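You operate a simulated robot arm through the tools that you are given. There is no shell and no other tool.

You run a simulated robot arm. Do the job below in one go: nothing can be reset, and whatever is moved stays where it is left.

## Task
Put things in order on the top of the wooden table. At the end: the green numbered tile from the top of the wooden table stands on top of the beige small crate; the cream spool stands where the clear lamp glass stood; the blue spool stands where the cream number block stood; the cream number block from the top of the wooden table stands on top of the grey stone weight; the clear lamp glass stands where the green numbered tile stood; whatever was shut is shut again. Leave all else as you found it, and nothing knocked over.

It is judged by the outcome, as a careful person would: the job done as asked, and still so three seconds after it is handed in. It fails if anything else is knocked over, pushed out of place, dropped, spilled or broken.

## Robot
A 7-joint arm with a two-finger parallel gripper, fixed in place. Base frame: the origin is at the foot of the arm, x ahead of it, y to its left, z up; the work surface is at about z = 0. Lengths are in m, angles in degrees, forces in N, time in s.
With the tool pointing down near the work surface it reaches from about 0.24 to 0.62 m from the base axis. Its first joint turns from -66.0 to 66.0 degrees. Payload 2.6 kg.
Tool frame: the origin (TCP) lies between the finger pads and is the grasp point; the fingertips stand 0.03 m ahead of it; z points along the fingers, y is the line along which they close. Largest opening 0.094 m; finger width 0.028, thickness 0.01; the body of the gripper, 0.05 by 0.096 m, starts 0.055 m behind the TCP.
Orientation is that of the tool frame in the base frame, as a unit quaternion [w, x, y, z]. With the fingers straight down and closing along the base's y, the tool's x points along the base's -x, its y along +y and its z along -z.

## Interface
- The arm moves only by the tool jog_arm. Its argument "series" is a list that holds one entry, the list of rows, each a list of 7 numbers: the shift along the base's x, y, z in m, then the turn, a rotation vector about the base's x, y, z in degrees, then the gripper command, from -1 (fully open) to 1 (shut), values between in proportion. In form: [[[tx, ty, tz, wx, wy, wz, claw], ...]]. A call has 1 to 20 rows; each row shifts and turns the commanded pose from where the row before left it. Each row takes 0.2 s and may step no farther than 0.05 m and 8.6 degrees from the row before; otherwise, or with a gripper value out of range, the whole call is refused. A pose out of reach is approached as far as the arm can. The call stops where the force on the tool passes 40 N (or 10 N more than at its start, if that is more) or the arm is blocked; 0.2 s more then pass. Each finger travels about 0.072 m/s and halts on what it meets, pressing with about 23 N; the grip force reading is that of the motor and also rises with nothing between the fingers. The clock runs only during rows and for 0.2 s after the last one: add rows that do not move to give the fingers time. It gives the time, the measured TCP pose, the force on the tool (base axes), the opening and the grip force at its end, in the units of the frame above (readings bear some noise), with the torque about the TCP (base axes, N m) and any sound that the robot's microphone picked up, and new pictures: "show" is both (left out), scene, wrist or none.
- Cameras (640 x 400 px; columns grow to the right, rows downward): "scene" is fixed at [0.031, 0.4269, 0.5657]; the picture's right is [-0.82, -0.57, 0.00], its down [-0.32, 0.45, -0.83] and it looks along [0.48, -0.68, -0.55] (base axes); focal length 322 px, centre (320, 200). "wrist" rides on the gripper at [0.076, 0.014, -0.103] in the tool frame; the picture's right is [-0.18, 0.98, 0.00], its down [-0.75, -0.14, -0.64] and it looks along [-0.63, -0.12, 0.77] (tool axes); focal length 243 px, centre (320, 200). There is no depth. A picture from a camera that has moved, and an enlarged one, comes with that camera's place and axes in the base frame and with its lens.
- enlarge(camera, box): a new picture of the part [left, top, right, bottom] of that camera's present view, enlarged. It takes no simulated time.
- job_done(): hands the job in; it is judged then, once.

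Places have to be worked out from the pictures, the camera data and where the tool is seen. Open the gripper and draw the arm clear of the work before you hand the job in, unless the task says otherwise.

The tools are called as name(argument=value, ...) on one line, values as JSON. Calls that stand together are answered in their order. jog_arm: Moves the arm, as the interface text tells. Its arguments: {"type":"object","properties":{"series":{"type":"array"},"show":{"type":"string","enum":["both","scene","wrist","none"]}},"required":["series"]} The other tools are called the same way: enlarge (camera, box) takes an enlarged picture of a part of a camera's view; job_done () hands the job in.

At the start:

```text
time_s: 0.0
eef_pos: [0.4091, -0.1238, 0.3368]
orientation: [0.0, -0.001, 1.0, -0.001]
ft_force: [-0.8, 0.5, 0.2]
torque: [0.02, -0.04, 0.0]
grip_width: 0.0941
grip_force: 0.0
```

scene: 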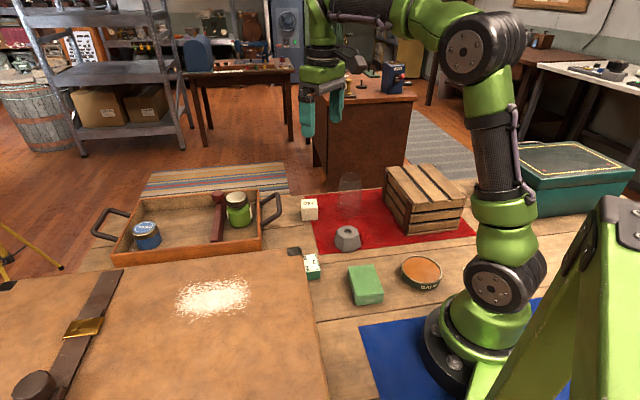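
wrist: 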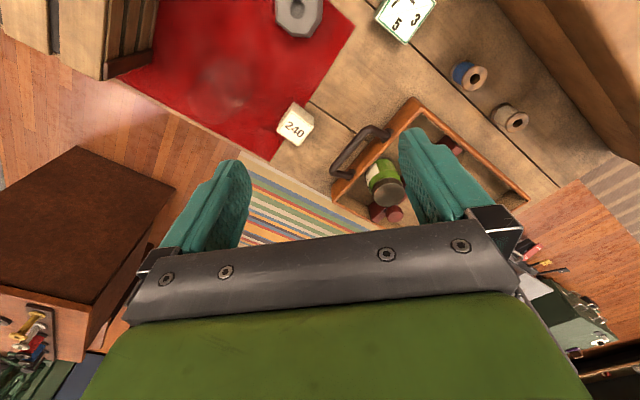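

I'll start by looking closely at both views to identify the objects.

enlarge(camera="scene", box=[240, 150, 480, 310])

enlarge(camera="wrist", box=[240, 0, 640, 240])

enlarge(camera="scene", box=[80, 170, 340, 330])

enlarge(camera="wrist", box=[100, 0, 400, 190])

```text
2.50 times, centred on (360, 230) of scene
camera zoom: at [0.031, 0.4269, 0.5657], right [-0.82, -0.57, 0.0], down [-0.32, 0.45, -0.83], along [0.48, -0.68, -0.55], focal length 804 px, centre (220, 125)
```

zoom: 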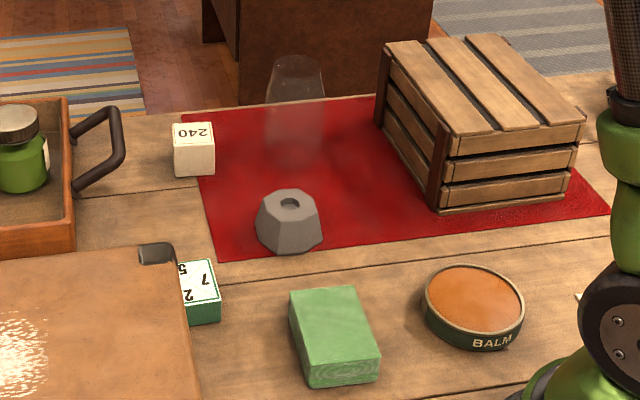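

```text
1.60 times, centred on (440, 120) of wrist
camera zoom: at [0.3317, -0.1108, 0.4388], right [0.18, 0.98, 0.0], down [0.75, -0.14, 0.64], along [0.63, -0.12, -0.77], focal length 388 px, centre (128, 328)
```

zoom: 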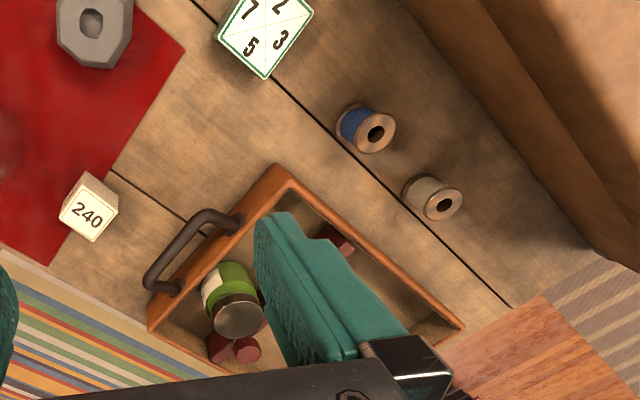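

```text
2.46 times, centred on (210, 250) of scene
camera zoom: at [0.031, 0.4269, 0.5657], right [-0.82, -0.57, 0.0], down [-0.32, 0.45, -0.83], along [0.48, -0.68, -0.55], focal length 792 px, centre (591, 77)
```

zoom: 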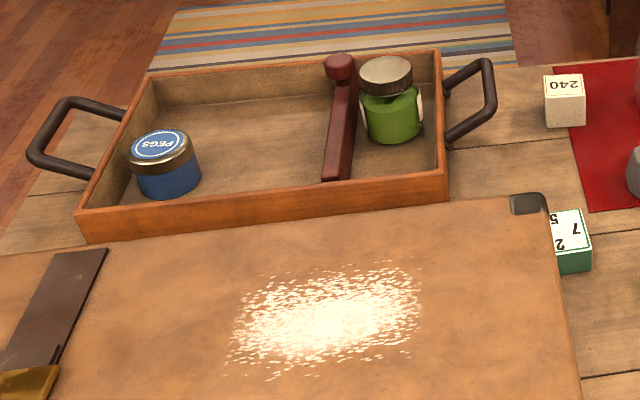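

```text
2.11 times, centred on (250, 95) of wrist
camera zoom: at [0.3317, -0.1108, 0.4388], right [0.18, 0.98, 0.0], down [0.75, -0.14, 0.64], along [0.63, -0.12, -0.77], focal length 511 px, centre (467, 421)
```

zoom: 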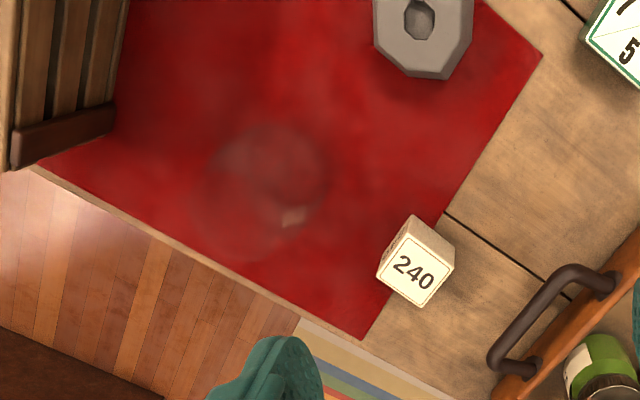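

The tile is at about (0.37, 0.00), the spools are at (0.47, 0.10) and (0.56, 0.19), the block at (0.50, -0.19), the weight at (0.34, -0.14), the glass near (0.43, -0.29), and the crate top is centred near (0.245, -0.39) with its top at z≈0.10. I'll hover above the tile for a closer look.

jog_arm(series=[[[-0.01, 0.031, -0.022, 0, 0, 0, -1], [-0.01, 0.031, -0.022, 0, 0, 0, -1], [-0.01, 0.031, -0.022, 0, 0, 0, -1], [-0.01, 0.031, -0.022, 0, 0, 0, -1], [0, 0, 0, 0, 0, 0, -1]]])

```text
time_s: 1.2
eef_pos: [0.3677, 0.0021, 0.2482]
orientation: [0.0, 0.0, 1.0, 0.0]
ft_force: [0.2, 0.7, -0.1]
torque: [-0.02, -0.03, 0.03]
grip_width: 0.0939
grip_force: 0.1
camera wrist: at [0.2911, 0.0149, 0.3504], right [0.18, 0.98, 0.0], down [0.75, -0.14, 0.64], along [0.63, -0.12, -0.77], focal length 243 px, centre (320, 200)
```

scene: 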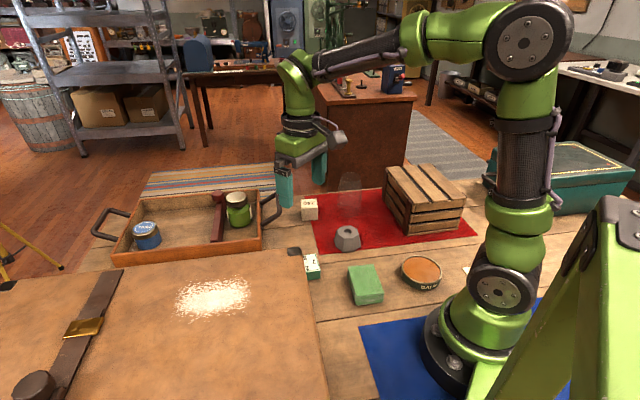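
wrist: 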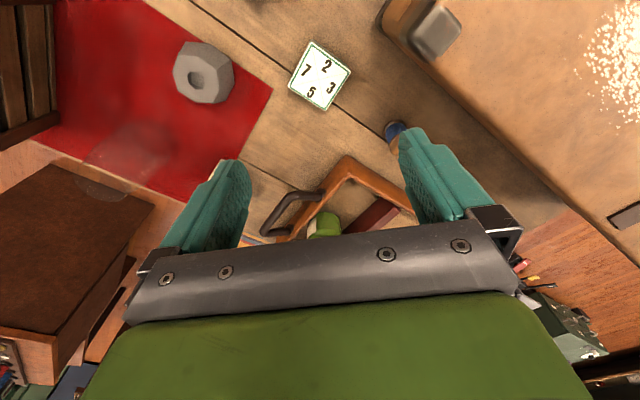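

The tile is now visible below the gripper, so I'll enlarge it to measure its pose.

enlarge(camera="wrist", box=[260, 20, 420, 120])

enlarge(camera="wrist", box=[340, 0, 580, 150])

enlarge(camera="wrist", box=[120, 10, 280, 110])

enlarge(camera="scene", box=[290, 220, 410, 310])

```text
4.00 times, centred on (340, 70) of wrist
camera zoom: at [0.2911, 0.0149, 0.3504], right [0.18, 0.98, 0.0], down [0.75, -0.14, 0.64], along [0.63, -0.12, -0.77], focal length 970 px, centre (240, 720)
```

zoom: 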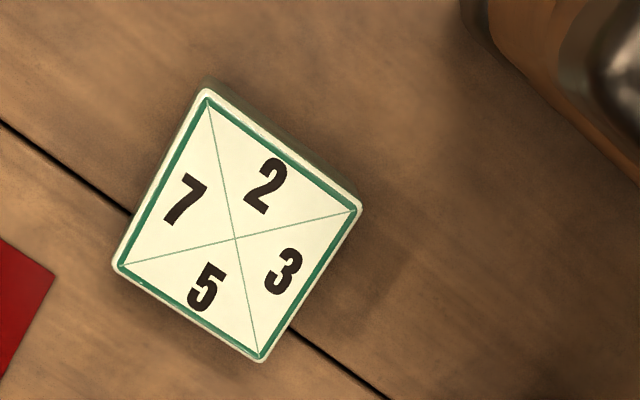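

```text
2.67 times, centred on (460, 75) of wrist
camera zoom: at [0.2911, 0.0149, 0.3504], right [0.18, 0.98, 0.0], down [0.75, -0.14, 0.64], along [0.63, -0.12, -0.77], focal length 647 px, centre (-53, 533)
```

zoom: 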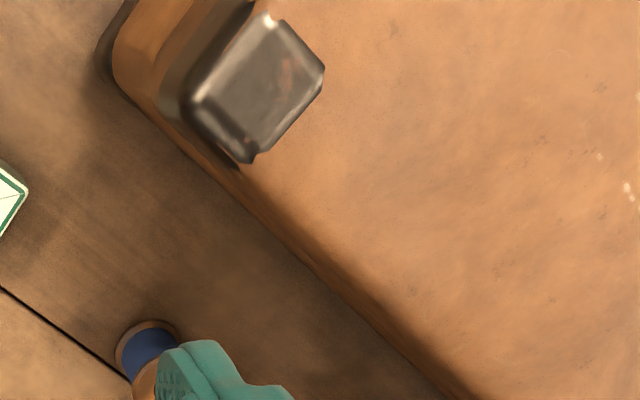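

```text
4.00 times, centred on (200, 60) of wrist
camera zoom: at [0.2911, 0.0149, 0.3504], right [0.18, 0.98, 0.0], down [0.75, -0.14, 0.64], along [0.63, -0.12, -0.77], focal length 970 px, centre (800, 760)
```

zoom: 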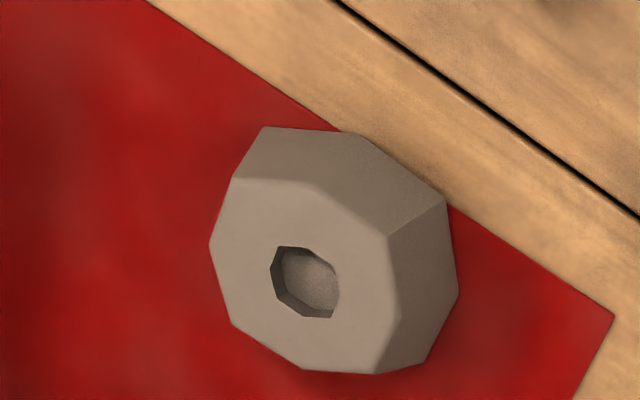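

```text
4.44 times, centred on (350, 265) of scene
camera zoom: at [0.031, 0.4269, 0.5657], right [-0.82, -0.57, 0.0], down [-0.32, 0.45, -0.83], along [0.48, -0.68, -0.55], focal length 1430 px, centre (187, -89)
```

zoom: 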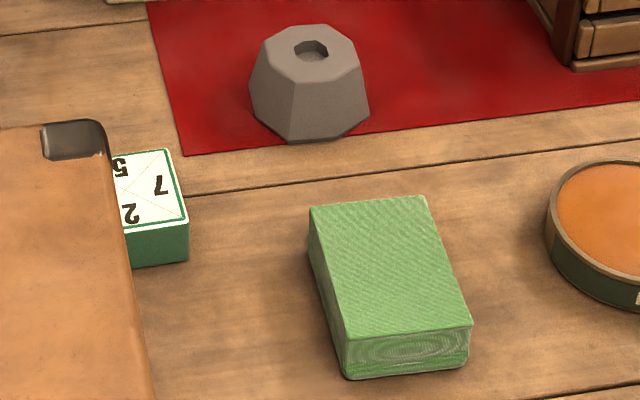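

The tile is a square with sides of about 0.054, centred at (0.3656, 0.000) and turned 45°, with its top at z≈0.03. The chest face is about 0.08 away and runs along the diagonal. I'll yaw the tool +45° and come down to z≈0.12.

jog_arm(series=[[[0, 0, -0.02, 0, 0, 7.5, -0.75], [-0.001, -0.001, -0.02, 0, 0, 7.5, -0.75], [-0.001, -0.001, -0.02, 0, 0, 7.5, -0.75], [0, 0, -0.02, 0, 0, 7.5, -0.75], [0, 0, -0.02, 0, 0, 7.5, -0.75], [0, 0, -0.02, 0, 0, 7.5, -0.75], [0, 0, 0, 0, 0, 0, -0.75]]])

```text
time_s: 2.8
eef_pos: [0.3665, -0.0009, 0.1286]
orientation: [0.001, -0.383, 0.924, 0.0]
ft_force: [1.2, -0.2, 0.2]
torque: [-0.02, 0.05, 0.01]
grip_width: 0.0823
grip_force: 0.1
camera wrist: at [0.3017, -0.0468, 0.2303], right [-0.57, 0.82, 0.0], down [0.63, 0.43, 0.64], along [0.53, 0.36, -0.77], focal length 243 px, centre (320, 200)
```

scene: 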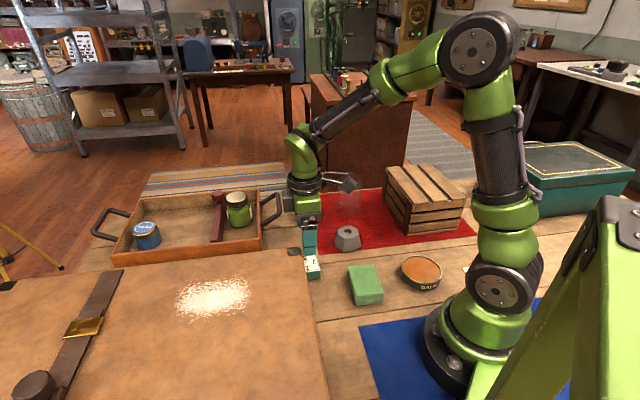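
wrist: 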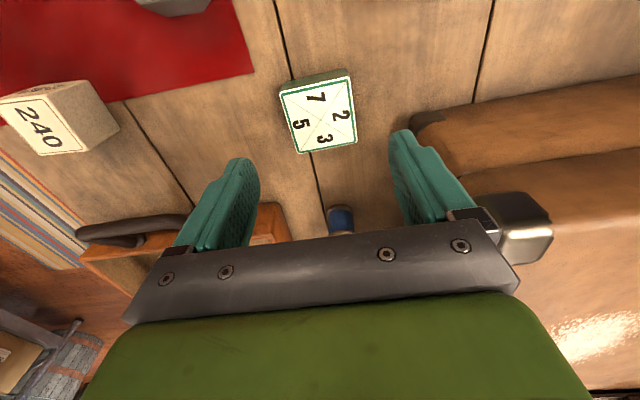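

The tool is aligned. I'll measure the tile more accurately from this pose before descending.

enlarge(camera="wrist", box=[240, 50, 400, 150])

```text
4.00 times, centred on (320, 100) of wrist
camera zoom: at [0.3017, -0.0468, 0.2303], right [-0.57, 0.82, 0.0], down [0.63, 0.43, 0.64], along [0.53, 0.36, -0.77], focal length 970 px, centre (320, 600)
```

zoom: 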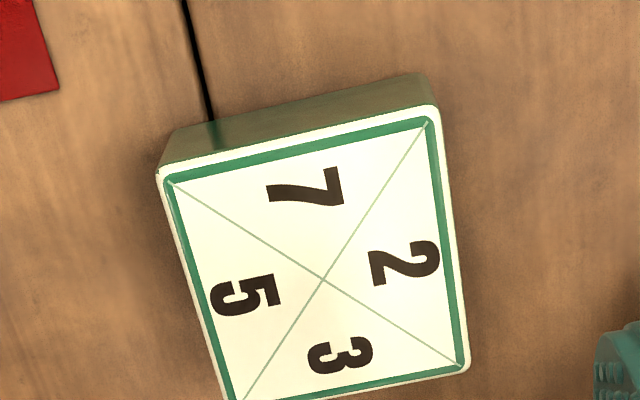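

The tile centre agrees with the TCP within 1 mm and needs a small ~1.7° yaw trim. I'll descend to z≈0.036 and close.

jog_arm(series=[[[0, 0, -0.03, 0, 0, 1.7, -0.75], [0, 0, -0.03, 0, 0, 0, -0.75], [0, 0, -0.02, 0, 0, 0, -0.75], [0, 0, -0.012, 0, 0, 0, -0.75], [0, 0, 0, 0, 0, 0, -0.75]]])

```text
time_s: 4.0
eef_pos: [0.3675, -0.0022, 0.0363]
orientation: [0.0, -0.396, 0.918, 0.0]
ft_force: [-0.1, 0.2, 0.1]
torque: [-0.02, 0.03, -0.02]
grip_width: 0.0824
grip_force: 0.1
camera wrist: at [0.3032, -0.0492, 0.1385], right [-0.59, 0.81, 0.0], down [0.62, 0.45, 0.64], along [0.52, 0.38, -0.77], focal length 243 px, centre (320, 200)
```

scene: 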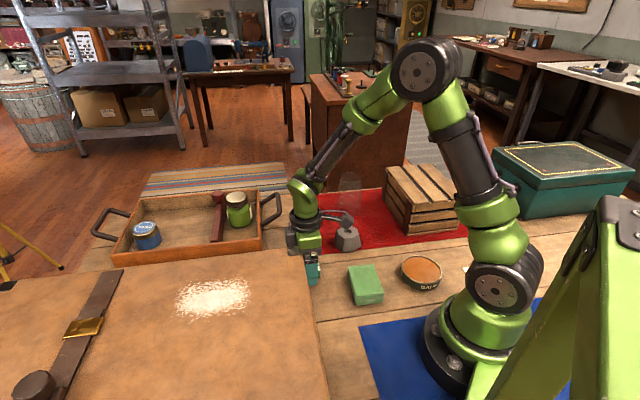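
wrist: 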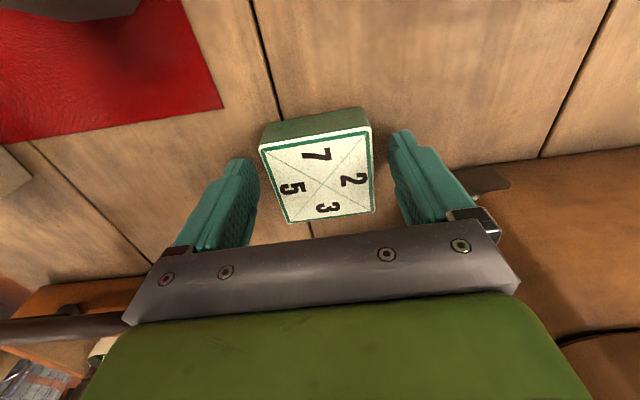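

The tile sits between the fingers. I'll close, wait, then lift a little to check the grip.

jog_arm(series=[[[0, 0, 0, 0, 0, 0, 1], [0, 0, 0, 0, 0, 0, 1], [0, 0, 0, 0, 0, 0, 1], [0, 0, 0, 0, 0, 0, 1], [0, 0, 0.02, 0, 0, 0, 1], [0, 0, 0.03, 0, 0, 0, 1], [0, 0, 0.04, 0, 0, 0, 1], [0, 0, 0.04, 0, 0, 0, 1], [0, 0, 0.0, 0, 0, 0, 1]]])

```text
time_s: 6.0
eef_pos: [0.3651, -0.0033, 0.1687]
orientation: [0.0, -0.396, 0.918, 0.0]
ft_force: [0.7, 0.1, -0.5]
torque: [0.0, -0.02, -0.04]
grip_width: 0.0
grip_force: 22.7
camera wrist: at [0.3024, -0.0495, 0.2699], right [-0.59, 0.81, 0.0], down [0.62, 0.45, 0.64], along [0.52, 0.38, -0.77], focal length 243 px, centre (320, 200)
```

scene: 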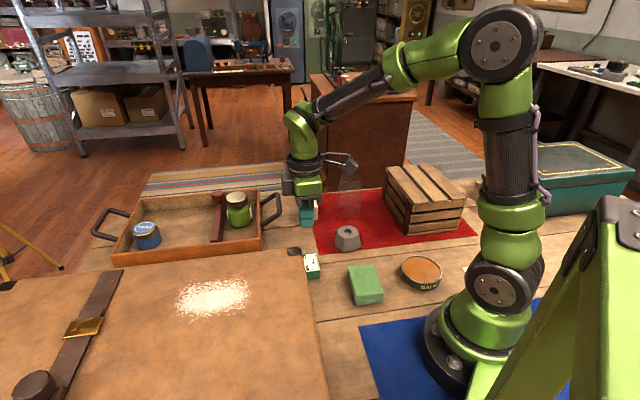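
wrist: 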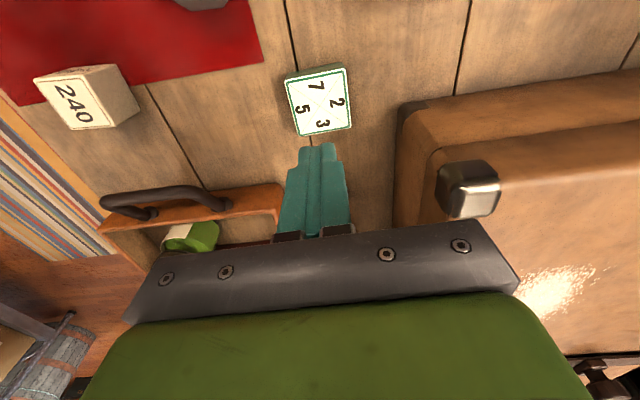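

The fingers closed on nothing and the tile is still on the table. I'll check whether it shifted.

enlarge(camera="wrist", box=[240, 50, 400, 150])

enlarge(camera="scene", box=[270, 220, 390, 310])

```text
4.00 times, centred on (320, 100) of wrist
camera zoom: at [0.3024, -0.0495, 0.2699], right [-0.59, 0.81, 0.0], down [0.62, 0.45, 0.64], along [0.52, 0.38, -0.77], focal length 970 px, centre (320, 600)
```

zoom: 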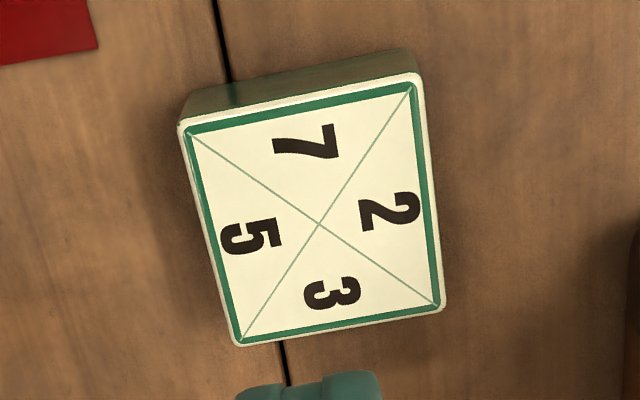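

```text
4.44 times, centred on (330, 265) of scene
camera zoom: at [0.031, 0.4269, 0.5657], right [-0.82, -0.57, 0.0], down [-0.32, 0.45, -0.83], along [0.48, -0.68, -0.55], focal length 1430 px, centre (276, -89)
```

zoom: 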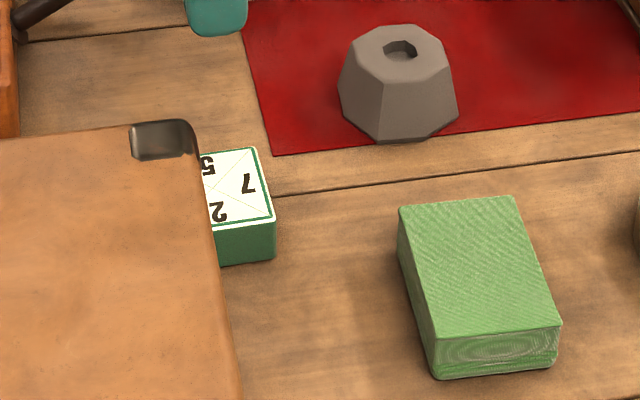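

The tile is unmoved at (0.367, -0.001), so it probably slipped from a shallow grip. I'll go lower (fingertips nearly at the table), close, and check the reading before lifting.

jog_arm(series=[[[0, 0, 0, 0, 0, 0, -0.75], [0, 0, -0.03, 0, 0, 0, -0.75], [0, 0, -0.03, 0, 0, 0, -0.75], [0, 0, -0.03, 0, 0, 0, -0.75], [0, 0, -0.03, 0, 0, 0, -0.75], [0, 0, -0.014, 0, 0, 0, -0.75], [0, 0, 0, 0, 0, 0, -0.75], [0, 0, 0, 0, 0, 0, 1], [0, 0, 0, 0, 0, 0, 1], [0, 0, 0, 0, 0, 0, 1], [0, 0, 0, 0, 0, 0, 1]]])

```text
time_s: 8.4
eef_pos: [0.3655, -0.002, 0.034]
orientation: [-0.001, -0.396, 0.918, 0.001]
ft_force: [-0.2, 0.6, -0.1]
torque: [0.01, -0.05, -0.02]
grip_width: 0.0615
grip_force: 22.6
camera wrist: at [0.3029, -0.0491, 0.1349], right [-0.59, 0.81, 0.0], down [0.62, 0.45, 0.64], along [0.52, 0.38, -0.77], focal length 243 px, centre (320, 200)
```

scene: 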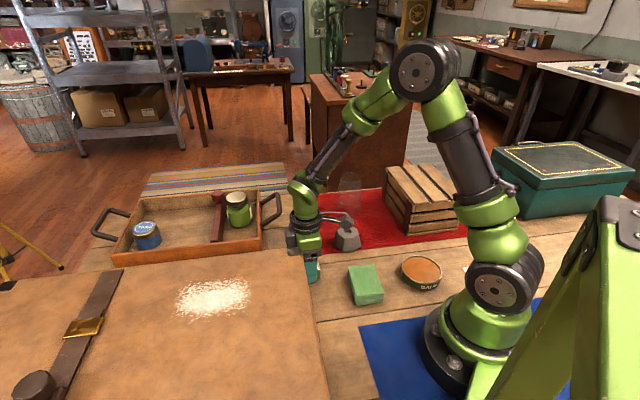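
wrist: 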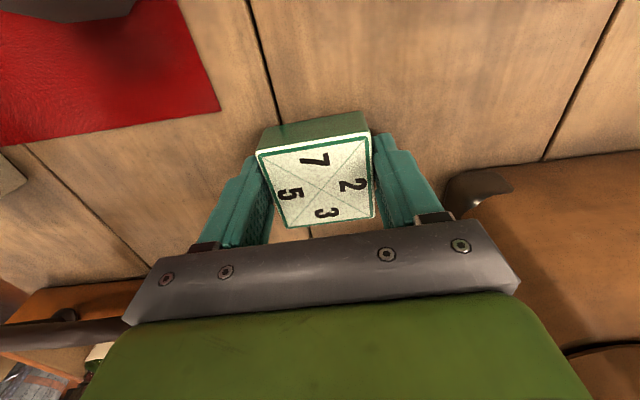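

The fingers stopped at 0.0615, wider than my tile estimate, so contact may be on corners. I'll inspect it closely.

enlarge(camera="wrist", box=[220, 90, 420, 250])

enlarge(camera="scene", box=[270, 220, 350, 300])

```text
2.50 times, centred on (320, 170) of wrist
camera zoom: at [0.3029, -0.0491, 0.1349], right [-0.59, 0.81, 0.0], down [0.62, 0.45, 0.64], along [0.52, 0.38, -0.77], focal length 606 px, centre (320, 275)
```

zoom: 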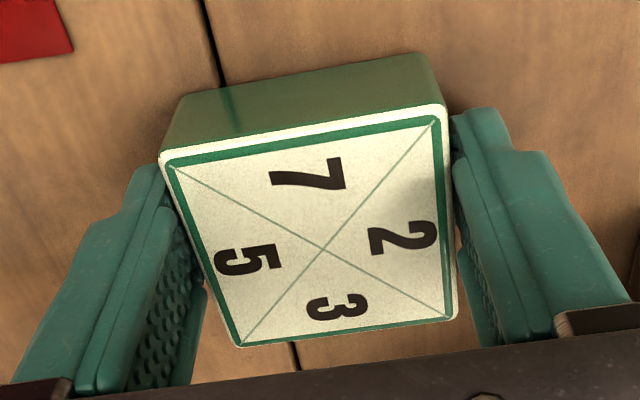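

```text
5.00 times, centred on (310, 260) of scene
camera zoom: at [0.031, 0.4269, 0.5657], right [-0.82, -0.57, 0.0], down [-0.32, 0.45, -0.83], along [0.48, -0.68, -0.55], focal length 1609 px, centre (370, -100)
```

zoom: 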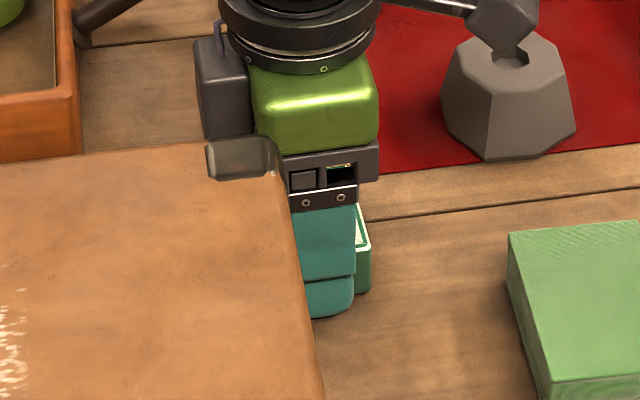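

In the tool frame the tile looks square to the fingers and centred. I'll lift gently by 1 cm at low speed to see whether this grip holds.

jog_arm(series=[[[0, 0, 0.002, 0, 0, 0, 1], [0, 0, 0.003, 0, 0, 0, 1], [0, 0, 0.005, 0, 0, 0, 1], [0, 0, 0.005, 0, 0, 0, 1]]])

```text
time_s: 9.4
eef_pos: [0.3666, -0.0031, 0.0487]
orientation: [0.0, -0.396, 0.918, 0.0]
ft_force: [-0.5, 0.3, -1.5]
torque: [0.0, -0.05, 0.02]
grip_width: 0.0592
grip_force: 22.8
camera wrist: at [0.3031, -0.0489, 0.1505], right [-0.59, 0.81, 0.0], down [0.62, 0.45, 0.64], along [0.52, 0.38, -0.77], focal length 243 px, centre (320, 200)
```

scene: 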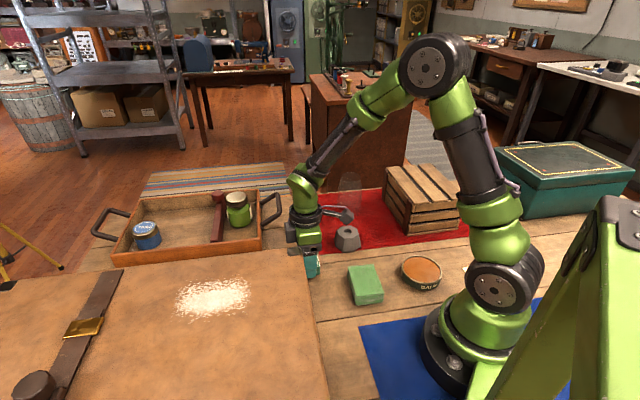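
wrist: 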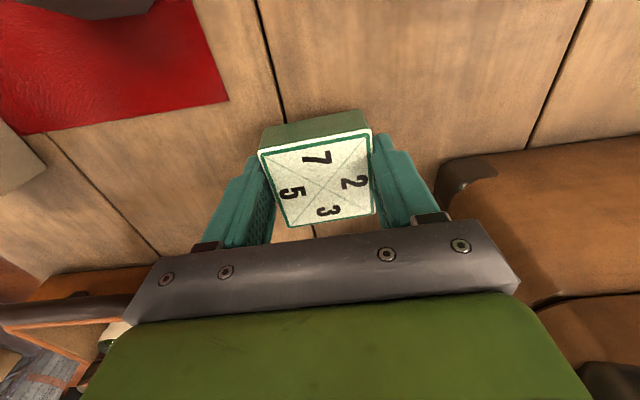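

The load reading (-1.5 N) and the picture show the tile is lifted. I'll hold and re-read to see whether the width is steady.

jog_arm(series=[[[0, 0, 0, 0, 0, 0, 1], [0, 0, 0, 0, 0, 0, 1]]], show="wrist")

enlarge(camera="wrist", box=[220, 90, 420, 250])

enlarge(camera="scene", box=[270, 220, 350, 300])

```text
time_s: 10.0
eef_pos: [0.3659, -0.0028, 0.0482]
orientation: [0.0, -0.396, 0.918, 0.0]
ft_force: [0.5, 0.6, -2.8]
torque: [0.01, -0.03, 0.01]
grip_width: 0.0575
grip_force: 23.3
camera wrist: at [0.303, -0.0488, 0.1503], right [-0.59, 0.81, 0.0], down [0.62, 0.45, 0.64], along [0.52, 0.38, -0.77], focal length 243 px, centre (320, 200)
```

wrist: 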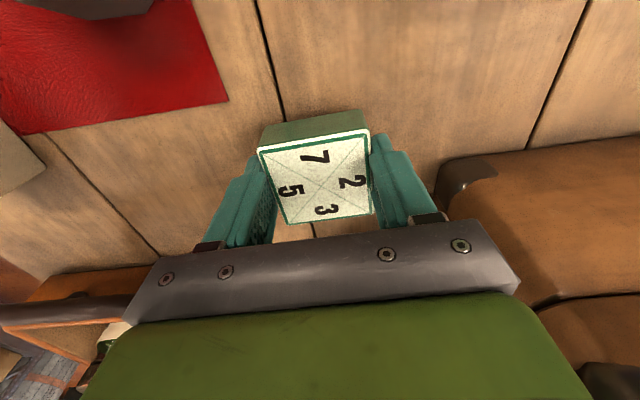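

```text
2.50 times, centred on (320, 170) of wrist
camera zoom: at [0.303, -0.0488, 0.1503], right [-0.59, 0.81, 0.0], down [0.62, 0.45, 0.64], along [0.52, 0.38, -0.77], focal length 606 px, centre (320, 275)
```

zoom: 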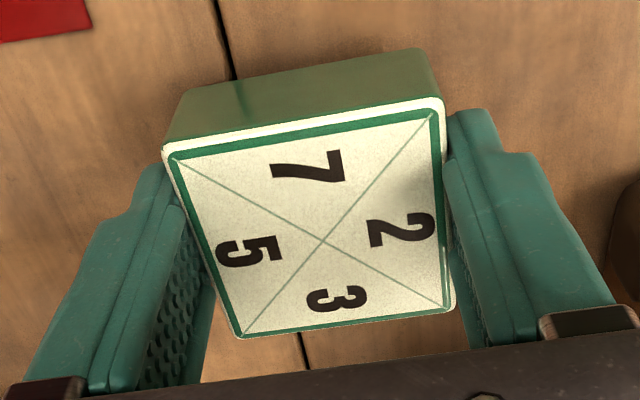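

```text
5.00 times, centred on (310, 260) of scene
camera zoom: at [0.031, 0.4269, 0.5657], right [-0.82, -0.57, 0.0], down [-0.32, 0.45, -0.83], along [0.48, -0.68, -0.55], focal length 1609 px, centre (370, -100)
```

zoom: 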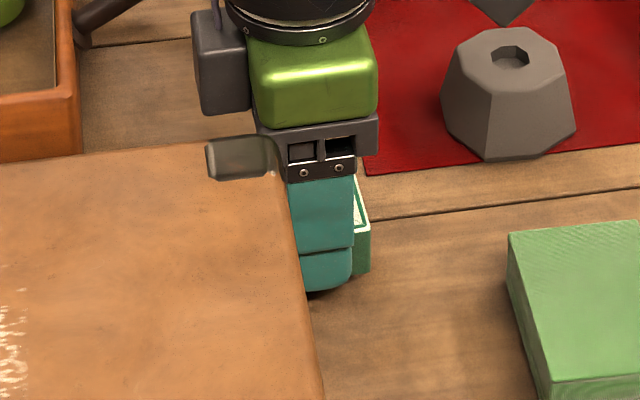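

The width is creeping down (0.0615→0.0575), so the tile is slowly slipping out of the fingertips. I'll set it back down, open, go down as far as safe and regrip deeper.

jog_arm(series=[[[0, 0, -0.006, 0, 0, 0, 1], [0, 0, -0.005, 0, 0, 0, 1], [0, 0, 0, 0, 0, 0, 0.0], [0, 0, 0, 0, 0, 0, -0.5], [0, 0, -0.003, 0, 0, 0, -0.5], [0, 0, -0.003, 0, 0, 0, -0.5], [0, 0, 0, 0, 0, 0, -0.5]]], show="wrist")

enlarge(camera="wrist", box=[220, 90, 420, 250])

```text
time_s: 11.6
eef_pos: [0.3666, -0.0024, 0.0308]
orientation: [-0.001, -0.397, 0.918, 0.0]
ft_force: [-0.5, 0.2, 0.0]
torque: [0.02, 0.02, 0.01]
grip_width: 0.0706
grip_force: 0.1
camera wrist: at [0.303, -0.0486, 0.1326], right [-0.59, 0.81, 0.0], down [0.62, 0.45, 0.64], along [0.52, 0.38, -0.77], focal length 243 px, centre (320, 200)
```

wrist: 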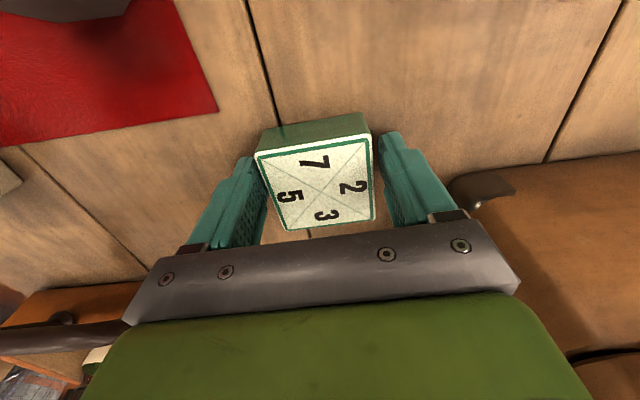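

```text
2.50 times, centred on (320, 170) of wrist
camera zoom: at [0.303, -0.0486, 0.1326], right [-0.59, 0.81, 0.0], down [0.62, 0.45, 0.64], along [0.52, 0.38, -0.77], focal length 606 px, centre (320, 275)
```

zoom: 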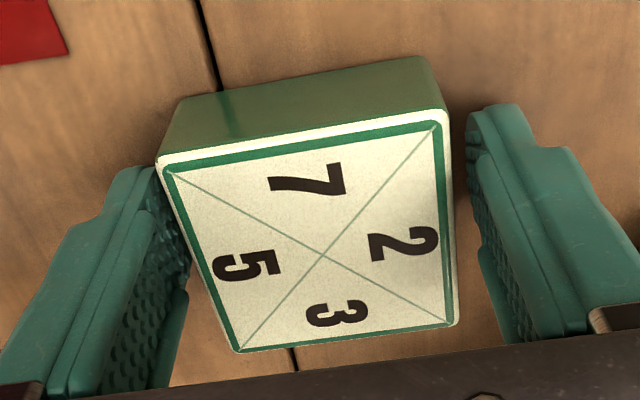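

The tips are now about 1 mm above the table. I'll close and check the width over time without lifting.

jog_arm(series=[[[0, 0, 0, 0, 0, 0, 1], [0, 0, 0, 0, 0, 0, 1], [0, 0, 0, 0, 0, 0, 1], [0, 0, 0, 0, 0, 0, 1]]], show="none")

jog_arm(series=[[[0, 0, 0, 0, 0, 0, 1], [0, 0, 0, 0, 0, 0, 1], [0, 0, 0, 0, 0, 0, 1], [0, 0, 0, 0, 0, 0, 1]]], show="wrist")

enlarge(camera="wrist", box=[220, 90, 420, 250])

```text
time_s: 12.6
eef_pos: [0.3666, -0.0017, 0.0307]
orientation: [0.0, -0.396, 0.918, 0.0]
ft_force: [-0.1, -0.4, 0.4]
torque: [0.0, 0.0, -0.03]
grip_width: 0.0621
grip_force: 22.9
```

```text
time_s: 13.6
eef_pos: [0.3676, -0.0014, 0.0299]
orientation: [0.0, -0.396, 0.918, 0.0]
ft_force: [0.3, 0.4, 1.1]
torque: [0.0, 0.01, 0.0]
grip_width: 0.0623
grip_force: 23.1
camera wrist: at [0.3031, -0.0486, 0.1327], right [-0.59, 0.81, 0.0], down [0.62, 0.45, 0.64], along [0.52, 0.38, -0.77], focal length 243 px, centre (320, 200)
```

wrist: 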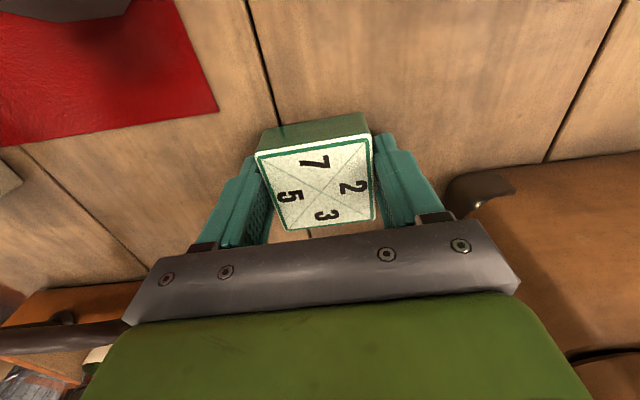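

```text
2.50 times, centred on (320, 170) of wrist
camera zoom: at [0.3031, -0.0486, 0.1327], right [-0.59, 0.81, 0.0], down [0.62, 0.45, 0.64], along [0.52, 0.38, -0.77], focal length 606 px, centre (320, 275)
```

zoom: 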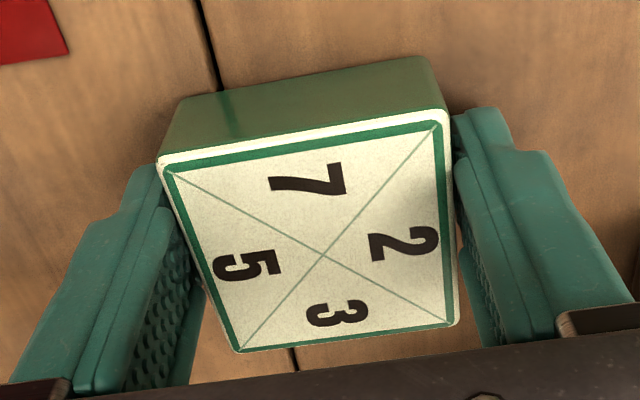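

At this depth the width is steady at 0.062. I'll lift only a few mm slowly and hold, to see if it slips from this deeper grip.

jog_arm(series=[[[0, 0, 0.002, 0, 0, 0, 1], [0, 0, 0.003, 0, 0, 0, 1], [0, 0, 0.003, 0, 0, 0, 1], [0, 0, 0, 0, 0, 0, 1]]], show="none")

jog_arm(series=[[[0, 0, 0, 0, 0, 0, 1], [0, 0, 0, 0, 0, 0, 1], [0, 0, 0, 0, 0, 0, 1]]], show="wrist")

enlarge(camera="wrist", box=[220, 90, 420, 250])

```text
time_s: 14.6
eef_pos: [0.3663, -0.0028, 0.0397]
orientation: [0.0, -0.396, 0.918, 0.0]
ft_force: [-0.1, 0.7, -1.5]
torque: [0.0, 0.01, 0.01]
grip_width: 0.0623
grip_force: 23.0
```

```text
time_s: 15.4
eef_pos: [0.3658, -0.0021, 0.0391]
orientation: [0.0, -0.397, 0.918, 0.0]
ft_force: [-0.2, 0.3, -2.0]
torque: [0.01, -0.03, 0.01]
grip_width: 0.062
grip_force: 22.6
camera wrist: at [0.3031, -0.0487, 0.1408], right [-0.59, 0.81, 0.0], down [0.62, 0.45, 0.64], along [0.52, 0.38, -0.77], focal length 243 px, centre (320, 200)
```

wrist: 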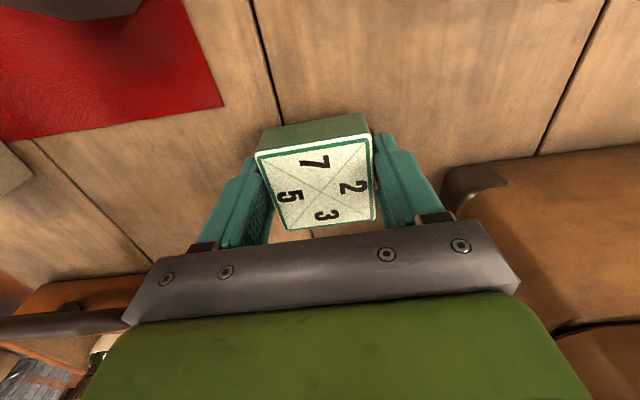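

```text
2.50 times, centred on (320, 170) of wrist
camera zoom: at [0.3031, -0.0487, 0.1408], right [-0.59, 0.81, 0.0], down [0.62, 0.45, 0.64], along [0.52, 0.38, -0.77], focal length 606 px, centre (320, 275)
```

zoom: 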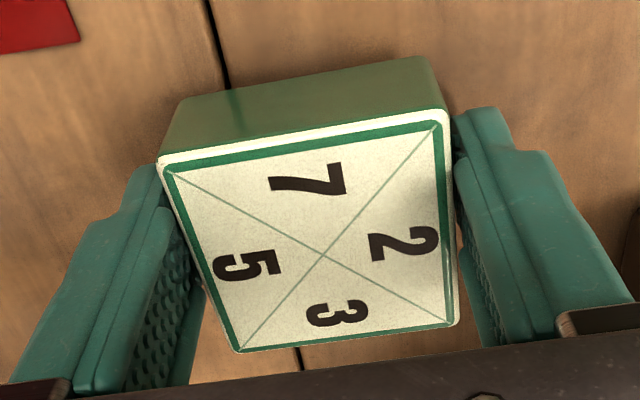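

The deep grip holds (0.062, with no pixel shift). I'll lift smoothly to z≈0.2 and carry the tile towards the crate.

jog_arm(series=[[[0, 0, 0.015, 0, 0, 0, 1], [0, 0, 0.025, 0, 0, 0, 1], [0, 0, 0.03, 0, 0, 0, 1], [0, 0, 0.03, 0, 0, 0, 1], [0, 0, 0.03, 0, 0, 0, 1], [0, 0, 0.03, 0, 0, 0, 1], [-0.005, -0.015, 0, 0, 0, 0, 1], [-0.008, -0.03, 0, 0, 0, 0, 1], [-0.01, -0.035, 0, 0, 0, 0, 1], [-0.01, -0.035, 0, 0, 0, 0, 1], [-0.01, -0.035, 0, 0, 0, 0, 1], [-0.01, -0.035, 0, 0, 0, 0, 1], [-0.01, -0.035, 0, 0, 0, 0, 1], [-0.01, -0.035, 0, 0, 0, 0, 1], [-0.01, -0.035, 0, 0, 0, 0, 1], [-0.01, -0.035, 0, 0, 0, 0, 1], [-0.007, -0.025, 0, 0, 0, 0, 1], [-0.004, -0.015, 0, 0, 0, 0, 1], [0, 0, 0, 0, 0, 0, 1]]])

```text
time_s: 19.4
eef_pos: [0.2631, -0.3677, 0.1995]
orientation: [-0.001, -0.397, 0.918, 0.0]
ft_force: [0.7, 0.1, -2.1]
torque: [0.01, 0.02, 0.02]
grip_width: 0.0621
grip_force: 23.3
camera wrist: at [0.1998, -0.4137, 0.3008], right [-0.59, 0.81, 0.0], down [0.62, 0.45, 0.64], along [0.52, 0.38, -0.77], focal length 243 px, centre (320, 200)
```

scene: 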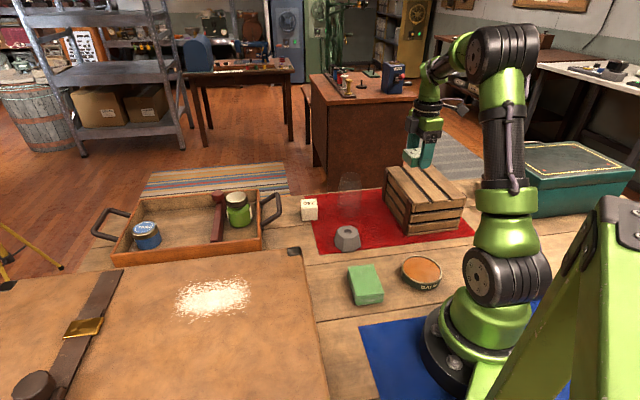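
wrist: 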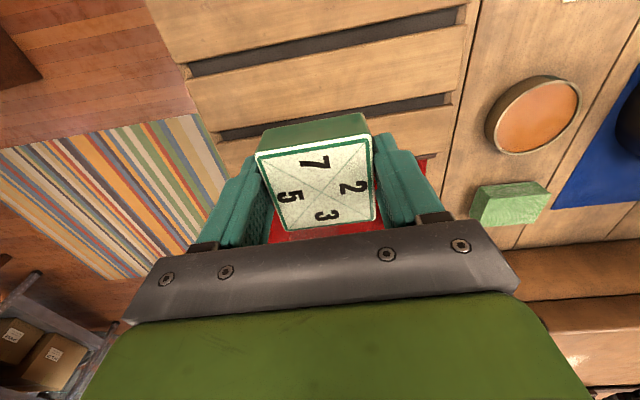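

The tile is still secure. The middle slat's centre line passes about (0.239, -0.381), so I'll move over it and descend to z≈0.145, just above the expected contact at about 0.135.

jog_arm(series=[[[-0.012, -0.006, 0, 0, 0, 0, 1], [-0.012, -0.007, 0, 0, 0, 0, 1], [0, 0, -0.015, 0, 0, 0, 1], [0, 0, -0.02, 0, 0, 0, 1], [0, 0, -0.015, 0, 0, 0, 1], [0, 0, 0, 0, 0, 0, 1]]])

enlarge(camera="scene", box=[370, 110, 490, 250])

```text
time_s: 20.8
eef_pos: [0.2387, -0.3803, 0.1482]
orientation: [0.0, -0.397, 0.918, 0.001]
ft_force: [-0.5, 0.3, -1.6]
torque: [-0.03, -0.03, 0.03]
grip_width: 0.0621
grip_force: 22.8
camera wrist: at [0.1756, -0.427, 0.2505], right [-0.59, 0.81, 0.0], down [0.62, 0.45, 0.64], along [0.52, 0.38, -0.77], focal length 243 px, centre (320, 200)
```

scene: 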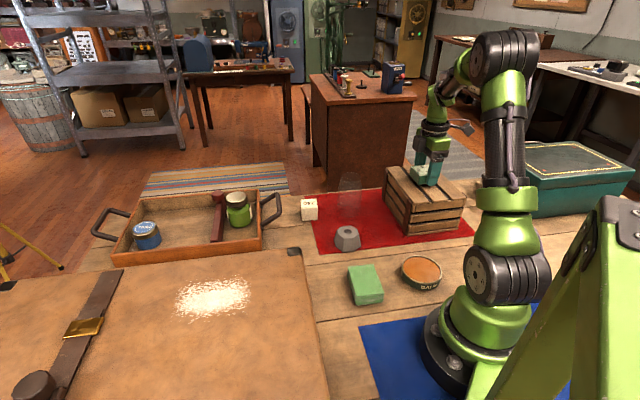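
wrist: 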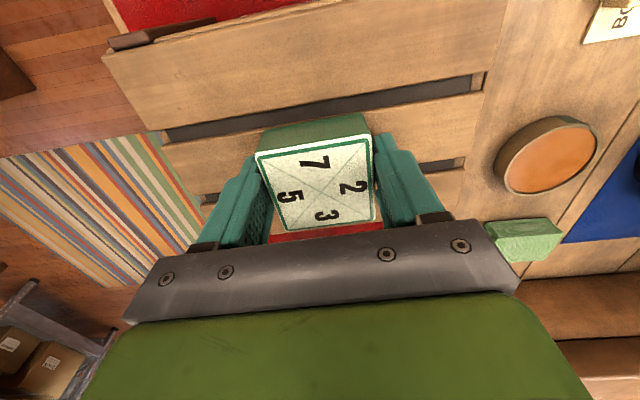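

```text
2.86 times, centred on (430, 180) of scene
camera zoom: at [0.031, 0.4268, 0.5657], right [-0.82, -0.57, 0.0], down [-0.32, 0.45, -0.83], along [0.48, -0.68, -0.55], focal length 919 px, centre (6, 257)
```

zoom: 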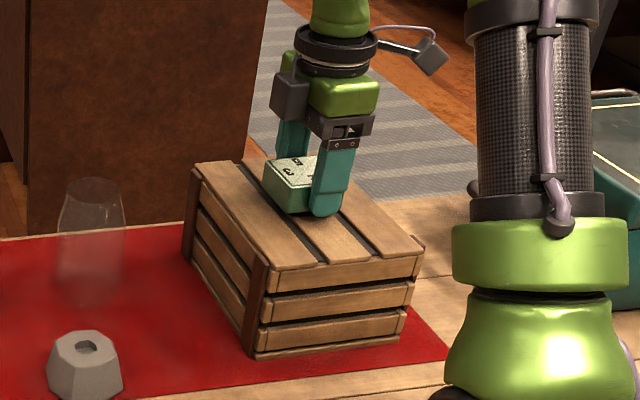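

The tile hovers about 1 cm above the middle slat. I'll lower in small steps while watching the force.

jog_arm(series=[[[0, 0, -0.004, 0, 0, 0, 1], [0, 0, -0.003, 0, 0, 0, 1]]], show="none")

jog_arm(series=[[[0, 0, -0.002, 0, 0, 0, 1], [0, 0, -0.002, 0, 0, 0, 1]]], show="wrist")

enlarge(camera="scene", box=[400, 150, 460, 210])

```text
time_s: 21.4
eef_pos: [0.2376, -0.381, 0.1429]
orientation: [0.0, -0.397, 0.918, 0.0]
ft_force: [0.0, 1.0, -2.0]
torque: [0.04, 0.02, 0.01]
grip_width: 0.0621
grip_force: 22.9
```

```text
time_s: 22.0
eef_pos: [0.2389, -0.3813, 0.141]
orientation: [0.001, -0.397, 0.918, -0.002]
ft_force: [-4.0, 6.6, 24.5]
torque: [0.17, 0.05, -0.03]
grip_width: 0.0621
grip_force: 22.6
camera wrist: at [0.1753, -0.427, 0.2423], right [-0.59, 0.81, -0.01], down [0.62, 0.45, 0.64], along [0.52, 0.38, -0.77], focal length 243 px, centre (320, 200)
```

wrist: 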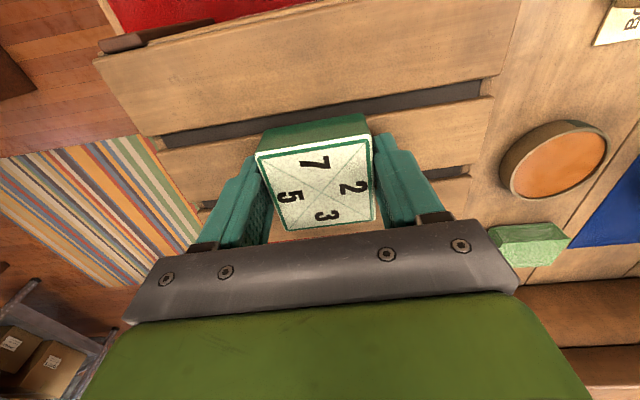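

```text
6.67 times, centred on (430, 180) of scene
camera zoom: at [0.0309, 0.427, 0.5656], right [-0.82, -0.57, 0.0], down [-0.32, 0.45, -0.83], along [0.48, -0.68, -0.55], focal length 2145 px, centre (-413, 333)
```

zoom: 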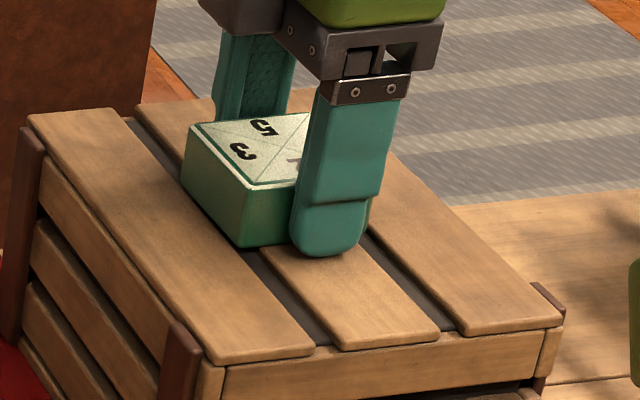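

Contact is made (24 N). I'll relieve 2 mm, open, then lift straight up.

jog_arm(series=[[[0, 0, 0.002, 0, 0, 0, 1], [0, 0, 0, 0, 0, 0, 0.0], [0, 0, 0, 0, 0, 0, -0.6], [0, 0, 0, 0, 0, 0, -0.7], [0, 0, 0.01, 0, 0, 0, -0.7], [0, 0, 0.03, 0, 0, 0, -0.7], [0, 0, 0.04, 0, 0, 0, -0.7], [0, 0, 0, 0, 0, 0, -0.7]]])

enlarge(camera="scene", box=[370, 140, 470, 250])

```text
time_s: 23.8
eef_pos: [0.238, -0.3802, 0.2203]
orientation: [0.0, -0.396, 0.918, 0.0]
ft_force: [0.8, 0.3, 0.3]
torque: [-0.01, 0.06, 0.02]
grip_width: 0.0798
grip_force: 0.0
camera wrist: at [0.1754, -0.4273, 0.3218], right [-0.59, 0.81, 0.0], down [0.62, 0.45, 0.64], along [0.52, 0.38, -0.77], focal length 243 px, centre (320, 200)
```

scene: 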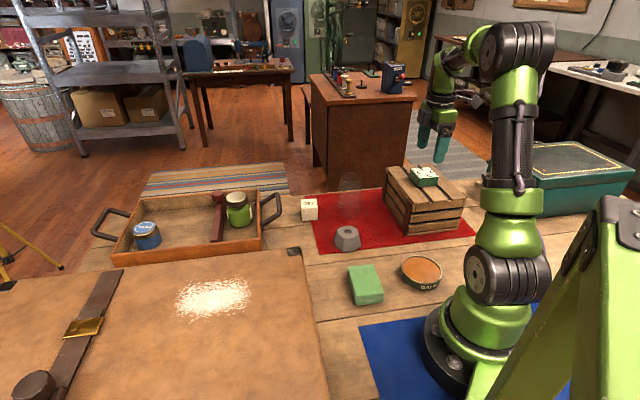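
wrist: 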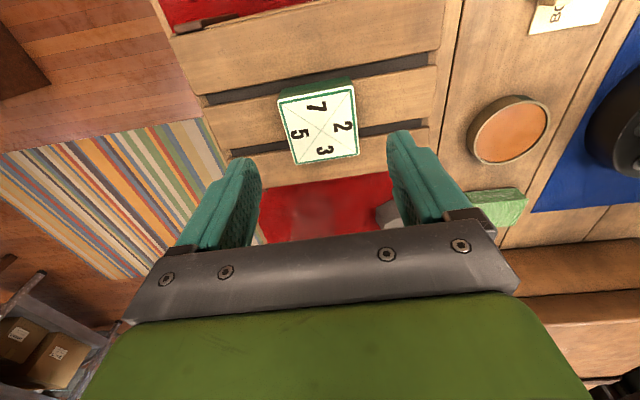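

```text
3.64 times, centred on (420, 195) of scene
camera zoom: at [0.031, 0.4269, 0.5657], right [-0.82, -0.57, 0.0], down [-0.32, 0.45, -0.83], along [0.48, -0.68, -0.55], focal length 1170 px, centre (-44, 218)
```

zoom: 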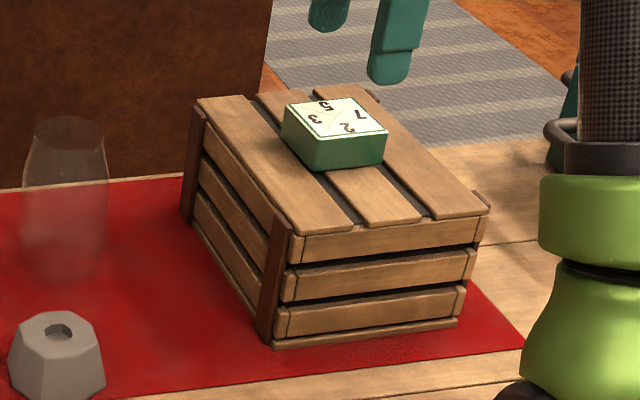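

The tile stands squarely on the crate. Next is the lamp glass: I'll hover near (0.42, -0.295) to locate it.

jog_arm(series=[[[0.02, 0.01, 0.02, 0, 0, 0, -1], [0.036, 0.017, 0.01, 0, 0, 0, -1], [0.036, 0.017, 0, 0, 0, 0, -1], [0.036, 0.017, 0, 0, 0, 0, -1], [0.036, 0.017, 0, 0, 0, 0, -1], [0.018, 0.008, 0, 0, 0, 0, -1], [0, 0, 0, 0, 0, 0, -1]]])

enlarge(camera="wrist", box=[220, 10, 440, 180])

enlarge(camera="scene", box=[310, 160, 390, 240])

```text
time_s: 25.4
eef_pos: [0.4217, -0.2944, 0.2509]
orientation: [0.001, -0.397, 0.918, 0.001]
ft_force: [-0.4, -0.4, 0.4]
torque: [-0.03, 0.0, -0.02]
grip_width: 0.094
grip_force: 0.0
camera wrist: at [0.3581, -0.3409, 0.3526], right [-0.59, 0.81, 0.0], down [0.62, 0.45, 0.64], along [0.52, 0.38, -0.77], focal length 243 px, centre (320, 200)
```

scene: 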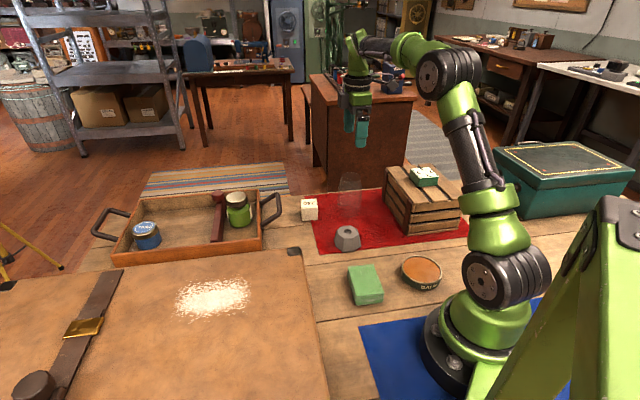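
wrist: 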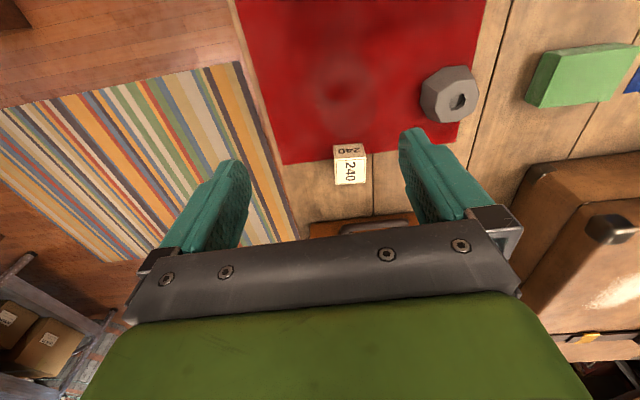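

```text
2.35 times, centred on (330, 95) of wrist
camera zoom: at [0.3581, -0.3409, 0.3526], right [-0.59, 0.81, 0.0], down [0.62, 0.45, 0.64], along [0.52, 0.38, -0.77], focal length 571 px, centre (296, 447)
```

zoom: 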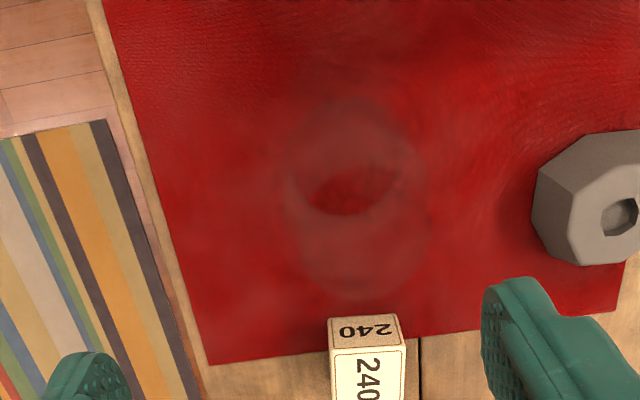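

```text
5.00 times, centred on (350, 200) of scene
camera zoom: at [0.031, 0.4269, 0.5657], right [-0.82, -0.57, 0.0], down [-0.32, 0.45, -0.83], along [0.48, -0.68, -0.55], focal length 1609 px, centre (170, 200)
```

zoom: 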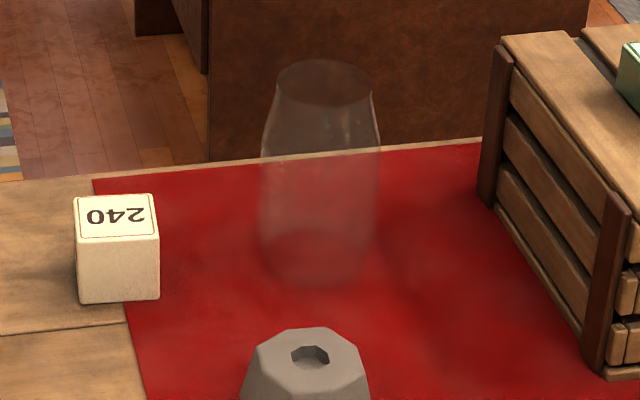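

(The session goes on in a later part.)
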